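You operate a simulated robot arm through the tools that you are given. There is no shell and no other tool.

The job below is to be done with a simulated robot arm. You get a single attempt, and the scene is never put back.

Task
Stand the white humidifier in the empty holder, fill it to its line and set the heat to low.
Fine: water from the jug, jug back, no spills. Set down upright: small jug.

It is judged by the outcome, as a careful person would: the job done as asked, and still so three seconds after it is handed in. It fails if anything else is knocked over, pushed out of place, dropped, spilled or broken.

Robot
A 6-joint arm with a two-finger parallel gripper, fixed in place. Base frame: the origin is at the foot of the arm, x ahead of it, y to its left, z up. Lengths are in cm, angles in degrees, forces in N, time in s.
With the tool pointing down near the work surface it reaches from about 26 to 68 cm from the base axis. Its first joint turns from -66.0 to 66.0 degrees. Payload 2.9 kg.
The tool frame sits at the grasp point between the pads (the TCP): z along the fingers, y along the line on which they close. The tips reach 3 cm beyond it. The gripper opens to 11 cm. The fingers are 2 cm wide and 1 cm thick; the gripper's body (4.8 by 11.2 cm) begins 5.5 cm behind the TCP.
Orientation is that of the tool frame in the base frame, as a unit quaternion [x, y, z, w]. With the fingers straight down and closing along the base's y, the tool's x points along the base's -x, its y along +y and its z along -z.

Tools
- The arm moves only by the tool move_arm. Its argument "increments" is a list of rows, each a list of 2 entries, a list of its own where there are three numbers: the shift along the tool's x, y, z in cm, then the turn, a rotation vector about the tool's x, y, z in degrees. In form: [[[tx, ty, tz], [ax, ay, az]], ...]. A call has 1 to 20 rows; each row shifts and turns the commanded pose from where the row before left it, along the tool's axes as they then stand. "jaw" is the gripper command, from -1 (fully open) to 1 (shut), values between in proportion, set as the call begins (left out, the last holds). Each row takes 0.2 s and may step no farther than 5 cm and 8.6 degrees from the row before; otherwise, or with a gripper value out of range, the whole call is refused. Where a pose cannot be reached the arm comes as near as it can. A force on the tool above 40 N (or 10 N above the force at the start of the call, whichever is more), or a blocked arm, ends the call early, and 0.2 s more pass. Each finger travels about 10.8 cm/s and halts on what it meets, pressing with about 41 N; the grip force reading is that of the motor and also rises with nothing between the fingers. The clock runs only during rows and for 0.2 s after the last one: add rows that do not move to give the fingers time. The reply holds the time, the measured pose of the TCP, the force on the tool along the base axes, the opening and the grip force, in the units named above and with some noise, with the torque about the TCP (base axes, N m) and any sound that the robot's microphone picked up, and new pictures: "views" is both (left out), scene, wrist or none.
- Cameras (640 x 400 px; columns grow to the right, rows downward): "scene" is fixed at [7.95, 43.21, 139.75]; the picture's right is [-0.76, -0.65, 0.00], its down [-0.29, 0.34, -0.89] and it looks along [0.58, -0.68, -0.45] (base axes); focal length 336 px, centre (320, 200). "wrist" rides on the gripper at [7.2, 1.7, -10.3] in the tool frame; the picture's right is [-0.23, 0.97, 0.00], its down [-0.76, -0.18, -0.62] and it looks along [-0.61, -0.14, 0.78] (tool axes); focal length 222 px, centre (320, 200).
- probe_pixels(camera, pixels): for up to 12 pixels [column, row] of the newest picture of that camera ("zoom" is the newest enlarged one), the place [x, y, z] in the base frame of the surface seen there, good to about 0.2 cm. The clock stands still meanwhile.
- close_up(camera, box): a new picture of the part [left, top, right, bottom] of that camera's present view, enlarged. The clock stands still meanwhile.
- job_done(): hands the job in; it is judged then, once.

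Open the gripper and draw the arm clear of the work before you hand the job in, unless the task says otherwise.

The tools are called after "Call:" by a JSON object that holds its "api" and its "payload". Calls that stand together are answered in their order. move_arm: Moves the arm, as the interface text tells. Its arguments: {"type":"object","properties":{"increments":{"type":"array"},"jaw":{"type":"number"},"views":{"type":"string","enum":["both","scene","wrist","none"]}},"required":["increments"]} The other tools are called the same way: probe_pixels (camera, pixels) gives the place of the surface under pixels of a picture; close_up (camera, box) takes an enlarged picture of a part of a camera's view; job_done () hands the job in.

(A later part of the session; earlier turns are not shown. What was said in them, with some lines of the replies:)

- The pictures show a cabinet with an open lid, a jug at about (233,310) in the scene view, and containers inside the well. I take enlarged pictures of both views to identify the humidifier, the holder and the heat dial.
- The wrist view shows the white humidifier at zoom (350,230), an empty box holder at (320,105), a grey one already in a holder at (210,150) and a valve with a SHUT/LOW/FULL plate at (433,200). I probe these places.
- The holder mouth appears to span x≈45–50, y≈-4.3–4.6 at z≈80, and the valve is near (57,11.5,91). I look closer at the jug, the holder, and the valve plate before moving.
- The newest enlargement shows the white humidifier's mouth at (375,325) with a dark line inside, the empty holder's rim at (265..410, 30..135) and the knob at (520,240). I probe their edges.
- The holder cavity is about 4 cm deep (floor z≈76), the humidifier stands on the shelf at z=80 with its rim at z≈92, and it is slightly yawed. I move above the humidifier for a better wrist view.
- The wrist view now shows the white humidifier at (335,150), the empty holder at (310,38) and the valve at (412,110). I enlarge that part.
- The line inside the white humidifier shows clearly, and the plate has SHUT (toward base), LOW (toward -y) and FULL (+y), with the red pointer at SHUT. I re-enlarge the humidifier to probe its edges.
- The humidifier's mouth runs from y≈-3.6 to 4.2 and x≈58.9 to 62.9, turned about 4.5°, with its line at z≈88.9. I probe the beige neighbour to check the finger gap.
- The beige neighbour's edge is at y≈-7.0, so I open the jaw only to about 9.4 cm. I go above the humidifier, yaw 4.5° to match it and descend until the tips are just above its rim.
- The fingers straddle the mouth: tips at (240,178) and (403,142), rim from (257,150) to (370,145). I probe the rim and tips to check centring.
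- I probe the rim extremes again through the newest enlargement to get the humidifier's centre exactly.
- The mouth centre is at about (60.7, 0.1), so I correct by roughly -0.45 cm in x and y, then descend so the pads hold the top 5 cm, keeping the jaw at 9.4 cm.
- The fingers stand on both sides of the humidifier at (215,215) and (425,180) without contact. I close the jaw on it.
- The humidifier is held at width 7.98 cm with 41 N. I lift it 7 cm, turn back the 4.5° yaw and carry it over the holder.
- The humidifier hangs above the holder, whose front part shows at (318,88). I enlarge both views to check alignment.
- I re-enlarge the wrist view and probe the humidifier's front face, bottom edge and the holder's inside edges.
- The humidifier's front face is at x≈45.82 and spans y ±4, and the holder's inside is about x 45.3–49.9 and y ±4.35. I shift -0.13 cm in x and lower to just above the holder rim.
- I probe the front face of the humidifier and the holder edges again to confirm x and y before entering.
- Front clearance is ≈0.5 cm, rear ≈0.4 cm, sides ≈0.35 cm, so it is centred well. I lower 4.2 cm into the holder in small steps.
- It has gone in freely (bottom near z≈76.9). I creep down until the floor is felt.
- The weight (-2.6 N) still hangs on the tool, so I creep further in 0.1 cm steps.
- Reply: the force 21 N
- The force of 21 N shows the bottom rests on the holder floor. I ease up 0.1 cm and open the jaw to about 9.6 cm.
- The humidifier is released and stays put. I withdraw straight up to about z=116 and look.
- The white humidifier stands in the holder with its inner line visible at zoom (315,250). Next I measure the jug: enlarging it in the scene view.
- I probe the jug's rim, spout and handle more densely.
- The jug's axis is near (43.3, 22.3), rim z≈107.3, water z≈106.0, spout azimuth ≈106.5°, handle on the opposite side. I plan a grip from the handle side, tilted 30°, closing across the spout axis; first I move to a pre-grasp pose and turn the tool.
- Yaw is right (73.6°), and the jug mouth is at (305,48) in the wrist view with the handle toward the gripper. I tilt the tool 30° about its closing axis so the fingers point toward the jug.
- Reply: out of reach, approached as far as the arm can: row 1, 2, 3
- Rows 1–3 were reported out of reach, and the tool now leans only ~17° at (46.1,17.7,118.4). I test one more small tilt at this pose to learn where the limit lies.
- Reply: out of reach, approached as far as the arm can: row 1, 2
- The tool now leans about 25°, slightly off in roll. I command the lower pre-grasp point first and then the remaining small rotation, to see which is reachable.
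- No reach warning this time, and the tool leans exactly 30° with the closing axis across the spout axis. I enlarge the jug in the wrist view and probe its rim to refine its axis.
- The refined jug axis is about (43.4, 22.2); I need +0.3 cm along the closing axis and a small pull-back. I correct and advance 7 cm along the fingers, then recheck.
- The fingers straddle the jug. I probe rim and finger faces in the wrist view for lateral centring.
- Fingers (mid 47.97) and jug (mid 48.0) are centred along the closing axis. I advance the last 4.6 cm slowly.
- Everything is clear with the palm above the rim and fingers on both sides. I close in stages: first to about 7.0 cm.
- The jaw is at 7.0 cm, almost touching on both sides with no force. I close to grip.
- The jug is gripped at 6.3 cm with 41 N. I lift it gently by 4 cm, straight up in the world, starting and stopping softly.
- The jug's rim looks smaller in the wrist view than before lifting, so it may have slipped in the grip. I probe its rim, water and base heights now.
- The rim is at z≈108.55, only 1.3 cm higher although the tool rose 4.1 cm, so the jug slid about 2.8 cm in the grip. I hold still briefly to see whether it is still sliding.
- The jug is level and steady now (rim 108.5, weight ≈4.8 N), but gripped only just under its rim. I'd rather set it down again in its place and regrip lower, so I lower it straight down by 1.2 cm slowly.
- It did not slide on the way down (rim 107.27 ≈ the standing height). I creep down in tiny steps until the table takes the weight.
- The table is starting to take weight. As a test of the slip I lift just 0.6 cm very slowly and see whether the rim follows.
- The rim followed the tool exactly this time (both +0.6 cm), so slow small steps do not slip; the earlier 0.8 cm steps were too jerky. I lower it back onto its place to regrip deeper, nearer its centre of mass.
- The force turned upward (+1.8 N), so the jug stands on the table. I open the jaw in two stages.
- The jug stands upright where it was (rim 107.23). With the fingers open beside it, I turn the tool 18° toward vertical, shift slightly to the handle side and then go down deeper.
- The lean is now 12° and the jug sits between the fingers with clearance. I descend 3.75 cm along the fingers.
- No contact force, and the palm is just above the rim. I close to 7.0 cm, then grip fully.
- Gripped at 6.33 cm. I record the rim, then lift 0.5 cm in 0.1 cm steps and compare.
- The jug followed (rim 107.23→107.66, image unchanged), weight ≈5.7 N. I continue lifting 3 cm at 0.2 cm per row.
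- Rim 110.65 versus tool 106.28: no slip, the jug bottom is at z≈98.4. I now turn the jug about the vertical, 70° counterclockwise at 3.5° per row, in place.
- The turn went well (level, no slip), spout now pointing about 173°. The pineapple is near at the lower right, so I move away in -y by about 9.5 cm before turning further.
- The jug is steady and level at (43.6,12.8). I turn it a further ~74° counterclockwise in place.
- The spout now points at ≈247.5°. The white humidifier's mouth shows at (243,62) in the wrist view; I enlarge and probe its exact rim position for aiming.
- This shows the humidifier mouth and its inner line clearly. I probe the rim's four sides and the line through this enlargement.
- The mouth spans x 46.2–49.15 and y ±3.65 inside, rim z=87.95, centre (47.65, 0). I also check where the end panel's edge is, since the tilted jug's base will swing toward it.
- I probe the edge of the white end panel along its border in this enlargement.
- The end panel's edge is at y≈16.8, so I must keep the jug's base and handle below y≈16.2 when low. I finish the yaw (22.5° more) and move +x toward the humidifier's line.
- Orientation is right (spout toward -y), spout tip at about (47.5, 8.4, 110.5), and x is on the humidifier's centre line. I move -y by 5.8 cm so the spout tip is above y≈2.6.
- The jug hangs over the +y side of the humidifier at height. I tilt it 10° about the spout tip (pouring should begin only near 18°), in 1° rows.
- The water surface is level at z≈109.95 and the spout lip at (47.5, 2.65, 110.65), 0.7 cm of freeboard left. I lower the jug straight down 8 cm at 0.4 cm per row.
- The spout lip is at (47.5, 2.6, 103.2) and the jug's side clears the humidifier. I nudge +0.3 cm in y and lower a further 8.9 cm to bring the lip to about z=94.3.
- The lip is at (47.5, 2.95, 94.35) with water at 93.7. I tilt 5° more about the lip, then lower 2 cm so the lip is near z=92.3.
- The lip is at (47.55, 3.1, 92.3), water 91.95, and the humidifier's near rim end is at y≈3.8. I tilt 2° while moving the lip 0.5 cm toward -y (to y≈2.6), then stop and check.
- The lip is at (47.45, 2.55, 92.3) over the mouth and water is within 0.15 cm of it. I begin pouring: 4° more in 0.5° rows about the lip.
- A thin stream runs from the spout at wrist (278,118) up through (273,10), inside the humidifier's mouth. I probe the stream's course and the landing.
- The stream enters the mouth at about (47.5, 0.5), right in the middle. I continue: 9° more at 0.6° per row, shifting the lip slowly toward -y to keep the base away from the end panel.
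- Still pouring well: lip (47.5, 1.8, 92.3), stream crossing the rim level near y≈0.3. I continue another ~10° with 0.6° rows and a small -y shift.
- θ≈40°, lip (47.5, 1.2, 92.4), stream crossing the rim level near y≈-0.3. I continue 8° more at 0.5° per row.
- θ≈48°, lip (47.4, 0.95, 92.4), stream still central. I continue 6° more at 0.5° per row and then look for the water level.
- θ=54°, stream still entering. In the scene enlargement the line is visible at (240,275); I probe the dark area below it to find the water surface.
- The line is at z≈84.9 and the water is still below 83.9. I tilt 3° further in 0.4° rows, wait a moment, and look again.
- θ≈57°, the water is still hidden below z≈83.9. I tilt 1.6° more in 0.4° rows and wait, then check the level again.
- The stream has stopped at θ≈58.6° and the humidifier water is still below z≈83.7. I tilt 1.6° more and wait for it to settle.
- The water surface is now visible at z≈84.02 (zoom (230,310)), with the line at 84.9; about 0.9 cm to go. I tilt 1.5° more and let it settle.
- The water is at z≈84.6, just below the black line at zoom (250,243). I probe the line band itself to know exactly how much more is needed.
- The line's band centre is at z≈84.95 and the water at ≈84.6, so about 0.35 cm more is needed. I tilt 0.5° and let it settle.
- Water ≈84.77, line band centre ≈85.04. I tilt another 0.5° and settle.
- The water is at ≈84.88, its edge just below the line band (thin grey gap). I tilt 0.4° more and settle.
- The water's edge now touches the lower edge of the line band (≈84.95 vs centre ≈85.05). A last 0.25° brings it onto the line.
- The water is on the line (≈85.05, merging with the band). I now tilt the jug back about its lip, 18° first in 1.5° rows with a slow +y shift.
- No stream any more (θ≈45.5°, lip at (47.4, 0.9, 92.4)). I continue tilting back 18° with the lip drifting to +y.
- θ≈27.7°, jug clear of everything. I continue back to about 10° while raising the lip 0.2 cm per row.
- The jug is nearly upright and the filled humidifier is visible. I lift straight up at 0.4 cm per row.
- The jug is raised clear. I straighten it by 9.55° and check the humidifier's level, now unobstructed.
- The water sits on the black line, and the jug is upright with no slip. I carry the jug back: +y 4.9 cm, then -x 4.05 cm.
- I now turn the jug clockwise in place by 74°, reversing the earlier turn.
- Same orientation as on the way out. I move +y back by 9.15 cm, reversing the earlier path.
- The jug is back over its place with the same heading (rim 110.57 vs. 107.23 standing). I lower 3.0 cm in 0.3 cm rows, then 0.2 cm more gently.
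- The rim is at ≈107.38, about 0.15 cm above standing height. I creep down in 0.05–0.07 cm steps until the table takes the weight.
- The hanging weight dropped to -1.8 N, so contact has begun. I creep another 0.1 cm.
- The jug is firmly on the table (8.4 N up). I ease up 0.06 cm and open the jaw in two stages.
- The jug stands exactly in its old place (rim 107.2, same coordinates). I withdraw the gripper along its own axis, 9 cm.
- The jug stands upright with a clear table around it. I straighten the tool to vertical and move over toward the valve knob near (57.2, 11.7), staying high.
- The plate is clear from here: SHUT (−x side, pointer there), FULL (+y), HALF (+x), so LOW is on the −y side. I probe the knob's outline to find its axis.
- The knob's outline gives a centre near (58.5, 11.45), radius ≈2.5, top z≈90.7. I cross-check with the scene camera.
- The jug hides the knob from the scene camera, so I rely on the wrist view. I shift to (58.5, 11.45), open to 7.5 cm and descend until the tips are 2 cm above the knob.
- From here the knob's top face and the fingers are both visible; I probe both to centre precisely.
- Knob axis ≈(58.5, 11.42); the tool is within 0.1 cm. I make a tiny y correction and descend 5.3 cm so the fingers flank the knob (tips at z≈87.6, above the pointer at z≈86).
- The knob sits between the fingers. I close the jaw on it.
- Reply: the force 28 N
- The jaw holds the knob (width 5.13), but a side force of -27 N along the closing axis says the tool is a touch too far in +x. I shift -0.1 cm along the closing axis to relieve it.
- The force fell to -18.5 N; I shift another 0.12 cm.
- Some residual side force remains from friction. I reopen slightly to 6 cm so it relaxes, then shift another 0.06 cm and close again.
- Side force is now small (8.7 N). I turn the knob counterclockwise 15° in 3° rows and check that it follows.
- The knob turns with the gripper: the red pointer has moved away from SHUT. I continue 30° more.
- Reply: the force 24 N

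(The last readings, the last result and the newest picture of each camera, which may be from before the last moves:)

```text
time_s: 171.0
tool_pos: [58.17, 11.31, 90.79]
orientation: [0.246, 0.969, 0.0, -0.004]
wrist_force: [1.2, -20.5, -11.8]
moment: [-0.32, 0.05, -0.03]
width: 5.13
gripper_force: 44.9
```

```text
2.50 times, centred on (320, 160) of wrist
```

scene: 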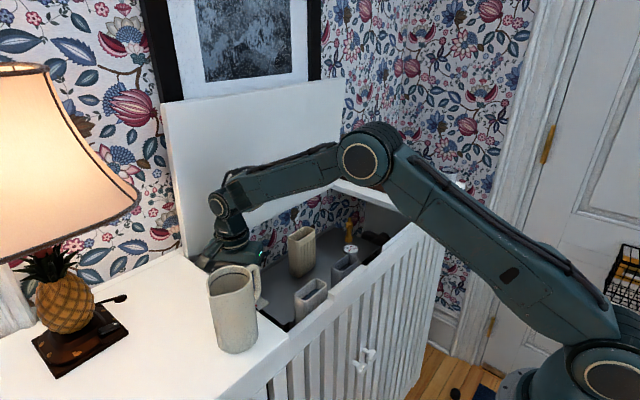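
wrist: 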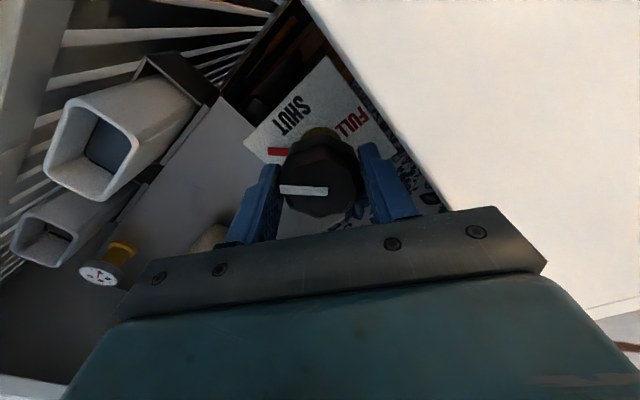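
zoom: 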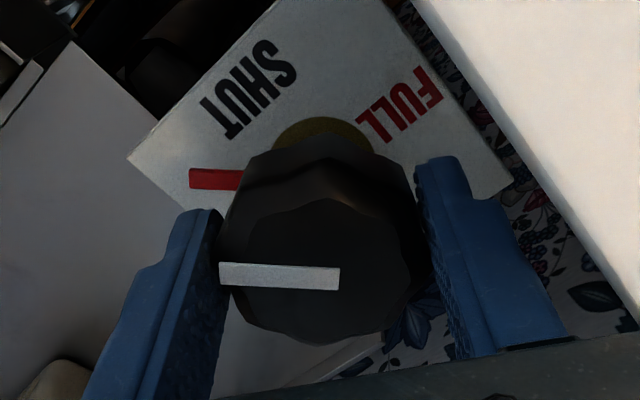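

45° done, the pointer is midway between SHUT and LOW. Side force of -20 N in y has built up, so I shift slightly with it (tool y -0.1, x -0.06, z +0.05) and go on 21°.

Call:
{"api": "move_arm", "payload": {"increments": [[[-0.03, -0.05, 0.025], [0, 0, 0]], [[-0.03, -0.05, 0.025], [0, 0, 0]], [[0, 0, 0], [0, 0, -3]], [[0, 0, 0], [0, 0, -3]], [[0, 0, 0], [0, 0, -3]], [[0, 0, 0], [0, 0, -3]], [[0, 0, 0], [0, 0, -3]], [[0, 0, 0], [0, 0, -3]], [[0, 0, 0], [0, 0, -3]], [[0, 0, 0], [0, 0, 0]]], "jaw": 0.5, "views": "wrist"}}

Call:
{"api": "close_up", "payload": {"camera": "wrist", "box": [200, 80, 440, 240]}}

```text
time_s: 173.2
tool_pos: [58.3, 11.22, 90.69]
orientation: [0.065, 0.998, 0.0, -0.004]
wrist_force: [-17.1, -14.7, 6.7]
moment: [-0.26, -0.71, -0.01]
width: 5.13
gripper_force: 45.2
```

wrist: 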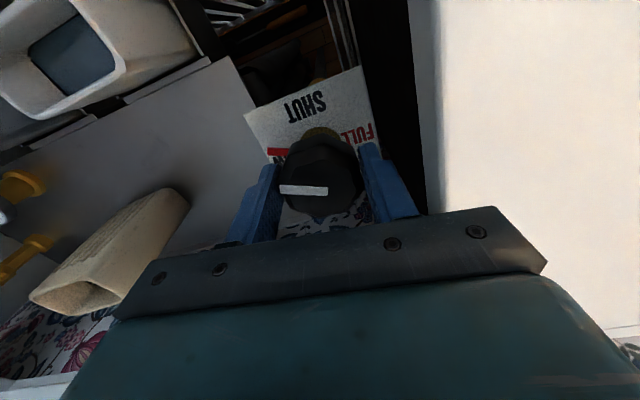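

```text
2.50 times, centred on (320, 160) of wrist
```

zoom: 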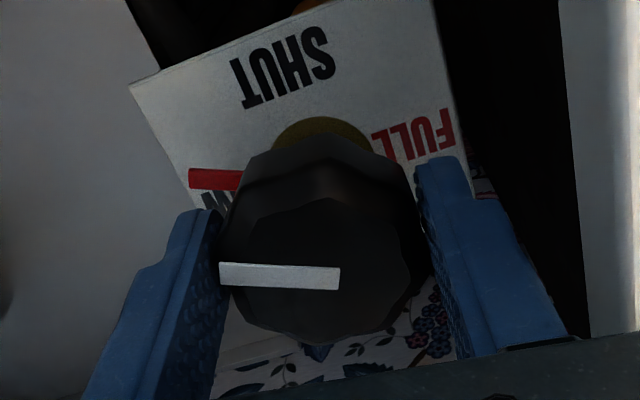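

66° done; the pointer nears LOW. I relieve the side force (tool x +0.08, y -0.1) and turn the remaining 24°.

Call:
{"api": "move_arm", "payload": {"increments": [[[0.04, -0.05, -0.01], [0, 0, 0]], [[0.04, -0.05, -0.01], [0, 0, 0]], [[0, 0, 0], [0, 0, -3]], [[0, 0, 0], [0, 0, -3]], [[0, 0, 0], [0, 0, -3]], [[0, 0, 0], [0, 0, -3]], [[0, 0, 0], [0, 0, -3]], [[0, 0, 0], [0, 0, -3]], [[0, 0, 0], [0, 0, -3]], [[0, 0, 0], [0, 0, -3]], [[0, 0, 0], [0, 0, 0]]], "jaw": 0.5, "views": "wrist"}}

Call:
{"api": "close_up", "payload": {"camera": "wrist", "box": [200, 80, 440, 240]}}

```text
time_s: 175.6
tool_pos: [58.42, 11.22, 90.97]
orientation: [-0.144, 0.99, 0.002, -0.003]
wrist_force: [-10.4, -22.9, 10.8]
moment: [-0.22, -0.19, -0.05]
width: 5.12
gripper_force: 44.9
```

wrist: 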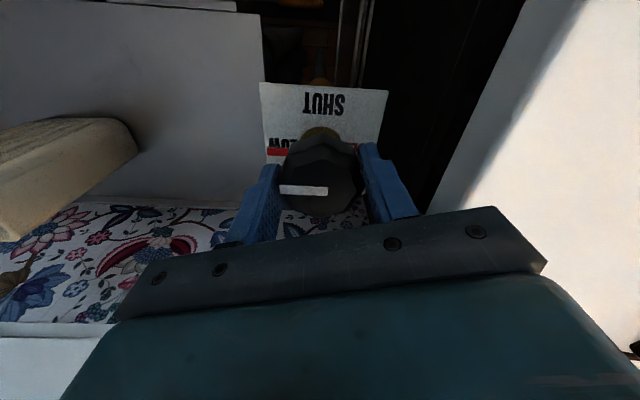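

```text
2.50 times, centred on (320, 160) of wrist
```

zoom: 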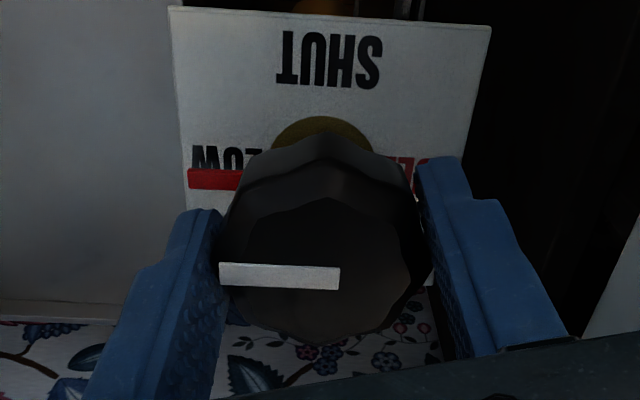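

The knob has turned 90° and the red pointer lies over LOW. I probe the pointer's direction and the LOW text to verify.

Call:
{"api": "probe_pixels", "payload": {"camera": "zoom", "pixels": [[190, 178], [215, 179], [238, 180], [192, 172], [192, 186], [205, 155], [235, 155], [222, 275], [338, 282], [200, 150], [440, 180], [285, 130]]}}

```text
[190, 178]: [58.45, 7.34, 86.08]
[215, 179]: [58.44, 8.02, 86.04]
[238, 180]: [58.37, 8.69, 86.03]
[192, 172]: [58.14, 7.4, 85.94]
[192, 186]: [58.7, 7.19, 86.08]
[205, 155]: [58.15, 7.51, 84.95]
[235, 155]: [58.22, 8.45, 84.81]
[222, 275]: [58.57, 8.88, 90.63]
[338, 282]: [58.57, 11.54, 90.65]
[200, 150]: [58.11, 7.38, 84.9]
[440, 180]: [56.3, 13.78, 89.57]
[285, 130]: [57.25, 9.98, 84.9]
```

The pointer lies along x≈58.4 pointing straight to −y, centred on LOW. I relieve the side force (tool x +0.1, y -0.12), then open the jaw.

Call:
{"api": "move_arm", "payload": {"increments": [[[0.05, -0.06, -0.02], [0, 0, 0]], [[0.05, -0.06, -0.02], [0, 0, 0]], [[0, 0, 0], [0, 0, 0]]], "jaw": 0.5, "views": "none"}}

Call:
{"api": "move_arm", "payload": {"increments": [[[0, 0, 0], [0, 0, 0]], [[0, 0, 0], [0, 0, 0]], [[0, 0, 0], [0, 0, 0]]], "jaw": -0.36, "views": "wrist"}}

Call:
{"api": "close_up", "payload": {"camera": "wrist", "box": [200, 80, 440, 240]}}

```text
time_s: 176.4
tool_pos: [58.2, 10.96, 90.91]
orientation: [-0.144, 0.99, 0.002, -0.001]
wrist_force: [3.6, -9.7, -0.7]
moment: [-0.12, 0.11, -0.02]
width: 5.12
gripper_force: 44.8
```

```text
time_s: 177.2
tool_pos: [58.29, 11.1, 90.81]
orientation: [-0.146, 0.989, 0.001, -0.003]
wrist_force: [1.5, -6.3, -2.1]
moment: [0.05, 0.05, -0.13]
width: 7.11
gripper_force: 0.0
```

wrist: 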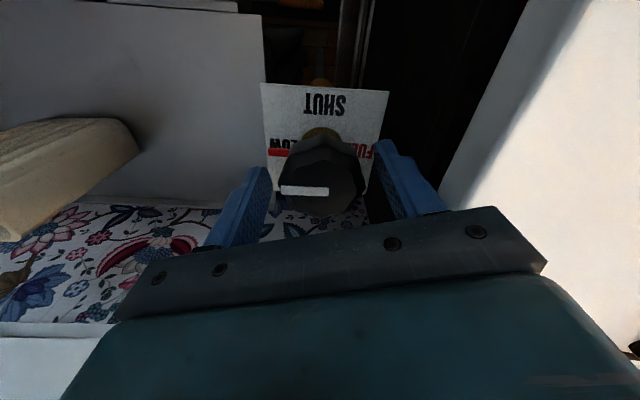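

```text
2.50 times, centred on (320, 160) of wrist
```

zoom: 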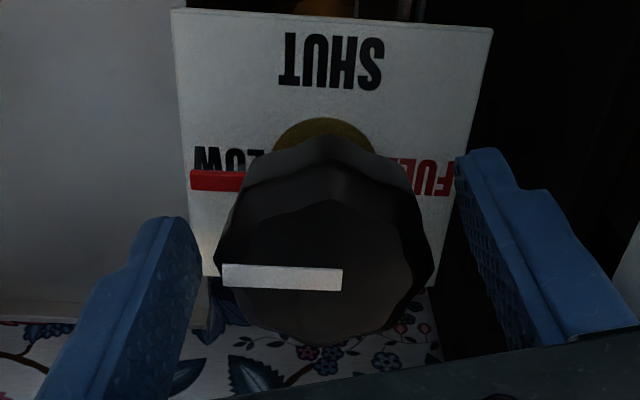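

The jaw stopped at 7.11 with a small -y force, so the +y finger likely touches the end panel's inner side. I narrow the jaw to about 6.3 cm and then withdraw upward.

Call:
{"api": "move_arm", "payload": {"increments": [[[0, 0, 0], [0, 0, 0]], [[0, 0, 0], [0, 0, 0]]], "jaw": -0.15, "views": "wrist"}}

Call:
{"api": "close_up", "payload": {"camera": "wrist", "box": [200, 80, 440, 240]}}

```text
time_s: 177.8
tool_pos: [58.11, 11.13, 90.94]
orientation: [-0.145, 0.989, 0.002, -0.001]
wrist_force: [-0.8, 0.2, 0.1]
moment: [-0.02, 0.01, 0.02]
width: 6.32
gripper_force: 0.1
```

wrist: 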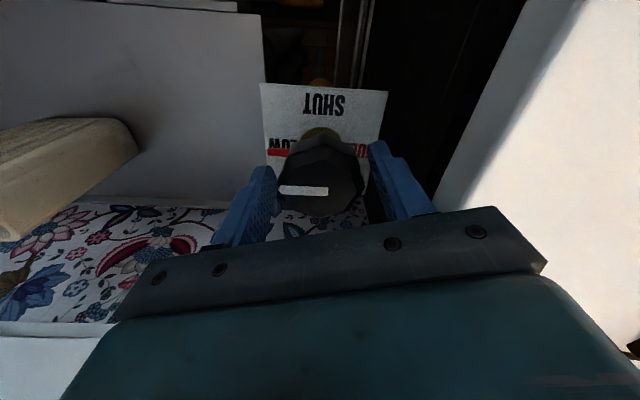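

```text
2.50 times, centred on (320, 160) of wrist
```

zoom: 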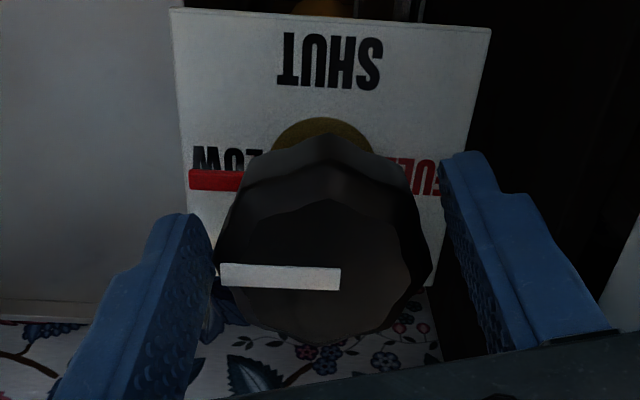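

No force now and both fingers are clear of the knob. I withdraw straight up 14 cm and check the result.

Call:
{"api": "move_arm", "payload": {"increments": [[[0, 0, -0.5], [0, 0, 0]], [[0, 0, -1], [0, 0, 0]], [[0, 0, -1.5], [0, 0, 0]], [[0, 0, -2], [0, 0, 0]], [[0, 0, -2.5], [0, 0, 0]], [[0, 0, -3], [0, 0, 0]], [[0, 0, -3.5], [0, 0, 0]], [[0, 0, 0], [0, 0, 0]]], "jaw": -0.15}}

Call:
{"api": "close_up", "payload": {"camera": "wrist", "box": [220, 60, 420, 220]}}

```text
time_s: 179.6
tool_pos: [58.43, 11.19, 104.95]
orientation: [-0.144, 0.99, 0.002, -0.002]
wrist_force: [0.3, 0.7, -0.4]
moment: [0.02, -0.02, 0.0]
width: 6.33
gripper_force: 0.1
```

scene: 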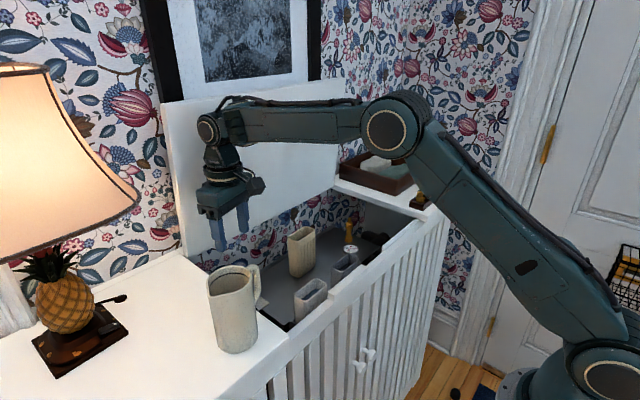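
wrist: 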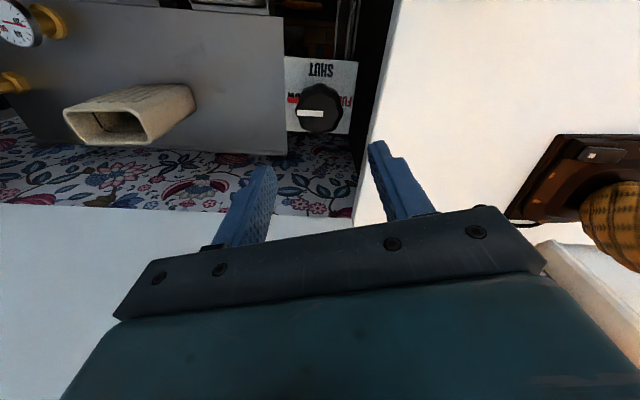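

```text
2.50 times, centred on (320, 140) of wrist
```

zoom: 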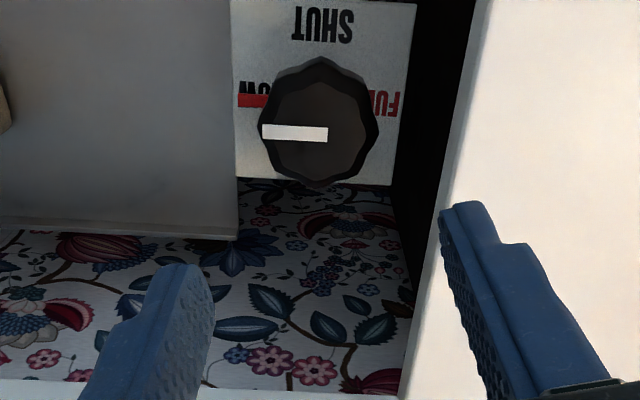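

The pointer rests on LOW. I now move the arm up and back to its starting area, opening the jaw fully once clear, and then inspect everything.

Call:
{"api": "move_arm", "payload": {"increments": [[[0, 0, -3], [0, 0, 0]], [[0.5, 0.3, -3], [0, 0, 0]], [[1.8, 1.1, -2], [0, 0, 0]], [[1.8, 1.1, -2], [0, 0, 0]], [[1.8, 1.1, -2], [0, 0, 0]], [[1.8, 1.1, -2], [0, 0, 0]], [[1.8, 1.1, -2], [0, 0, 0]], [[1.8, 1.1, -1.5], [0, 0, 0]], [[1.8, 1.1, -1], [0, 0, 0]], [[1.6, 1.1, -0.5], [0, 0, 0]], [[0, 0, 0], [0, 0, 5.5]], [[0, 0, 0], [0, 0, 5.5]], [[0, 0, 0], [0, 0, 5.6]], [[0, 0, 0], [0, 0, 0]]], "jaw": -1}}

Call:
{"api": "close_up", "payload": {"camera": "scene", "box": [180, 220, 340, 360]}}

Call:
{"api": "close_up", "payload": {"camera": "wrist", "box": [120, 0, 440, 200]}}

```text
time_s: 182.6
tool_pos: [41.67, 15.46, 124.16]
orientation: [0.001, 1.0, 0.001, -0.002]
wrist_force: [-0.2, -0.6, -0.5]
moment: [-0.01, -0.03, 0.02]
width: 11.02
gripper_force: 0.1
```

scene: 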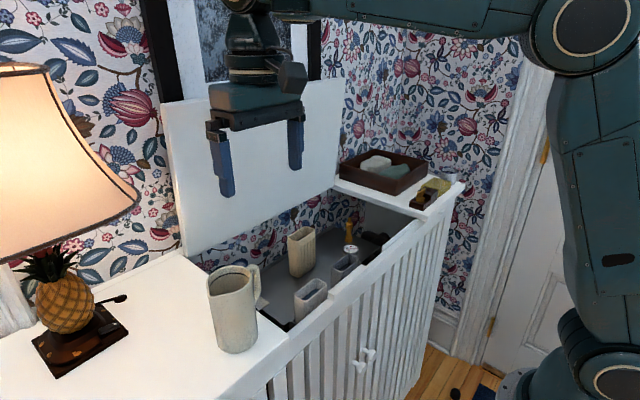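
wrist: 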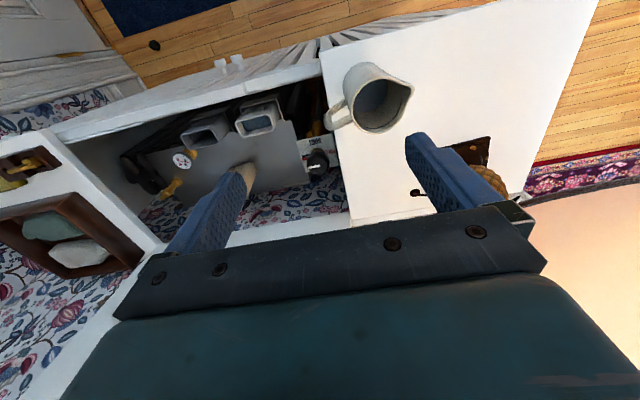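

```text
2.86 times, centred on (260, 290) of scene
```

zoom: 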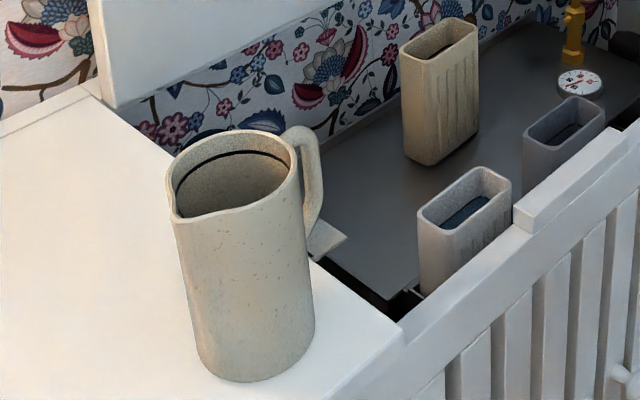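

```text
2.00 times, centred on (280, 100) of wrist
```

zoom: 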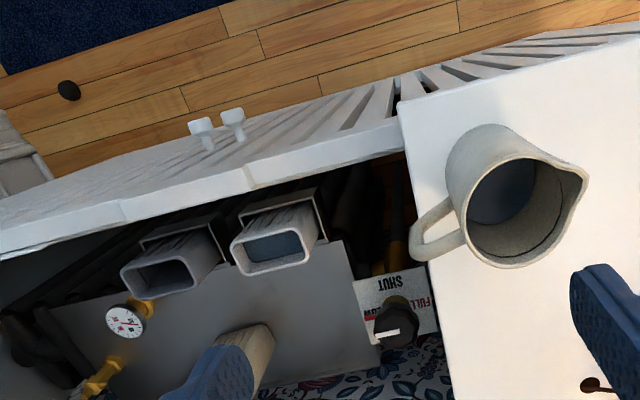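

Everything looks in order: jug upright in place, beige and grey humidifiers unmoved, valve on LOW. I take one last close look at the fill level and the valve.

Call:
{"api": "close_up", "payload": {"camera": "scene", "box": [294, 272, 334, 302]}}

Call:
{"api": "probe_pixels", "payload": {"camera": "zoom", "pixels": [[250, 280], [280, 260], [310, 235], [330, 240], [230, 300], [300, 225], [250, 262], [345, 210], [220, 285], [200, 320], [290, 232], [360, 195]]}}

Call:
{"api": "close_up", "payload": {"camera": "wrist", "box": [280, 120, 350, 190]}}

```text
13.33 times, centred on (314, 287) of scene
```

zoom: 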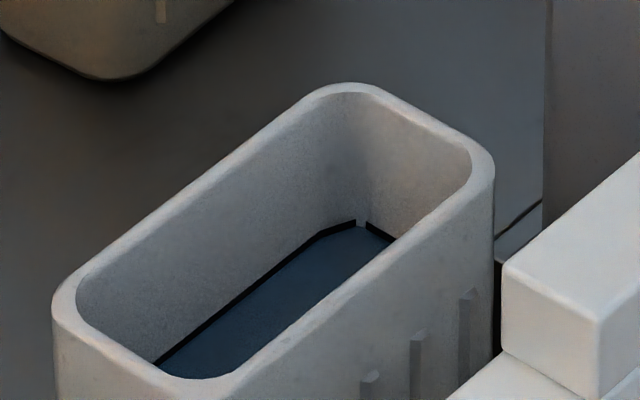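

```text
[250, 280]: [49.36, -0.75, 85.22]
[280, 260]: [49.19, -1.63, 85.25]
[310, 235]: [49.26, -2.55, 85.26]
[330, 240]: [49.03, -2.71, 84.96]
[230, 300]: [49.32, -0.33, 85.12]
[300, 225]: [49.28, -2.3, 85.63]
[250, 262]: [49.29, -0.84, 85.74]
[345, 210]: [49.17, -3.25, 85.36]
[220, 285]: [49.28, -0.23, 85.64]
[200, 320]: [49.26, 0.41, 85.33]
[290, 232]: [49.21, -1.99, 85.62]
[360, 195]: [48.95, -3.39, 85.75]
```

```text
5.71 times, centred on (315, 155) of wrist
```

zoom: 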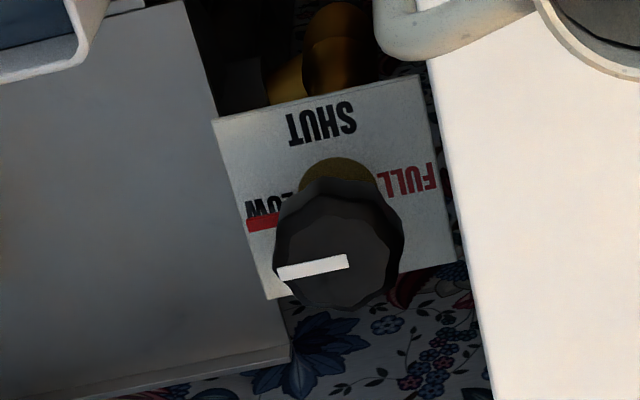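

The water meets the black line all round (≈85.0), the pointer lies on LOW, the jug is upright in its old place, and the arm is clear with the gripper open. I hand the job in.

Call:
{"api": "job_done", "payload": {}}

```text
The job is handed in.
```

The job is handed in. I checked the final pictures first and saw no spills, and nothing else looked moved. I don't have the judge's result.

- **Humidifier:** the white one stands upright in the holder that was empty.
- **Water:** it is filled from the jug, and the surface meets the black line inside.
- **Jug:** it is back in its original place and upright. On my first lift it slid about 2.8 cm in the grip. I set it down, gripped it lower and carried on, and nothing spilled.
- **Heat:** the valve pointer rests on LOW.
- **Arm:** it is back near its starting pose with the gripper open.
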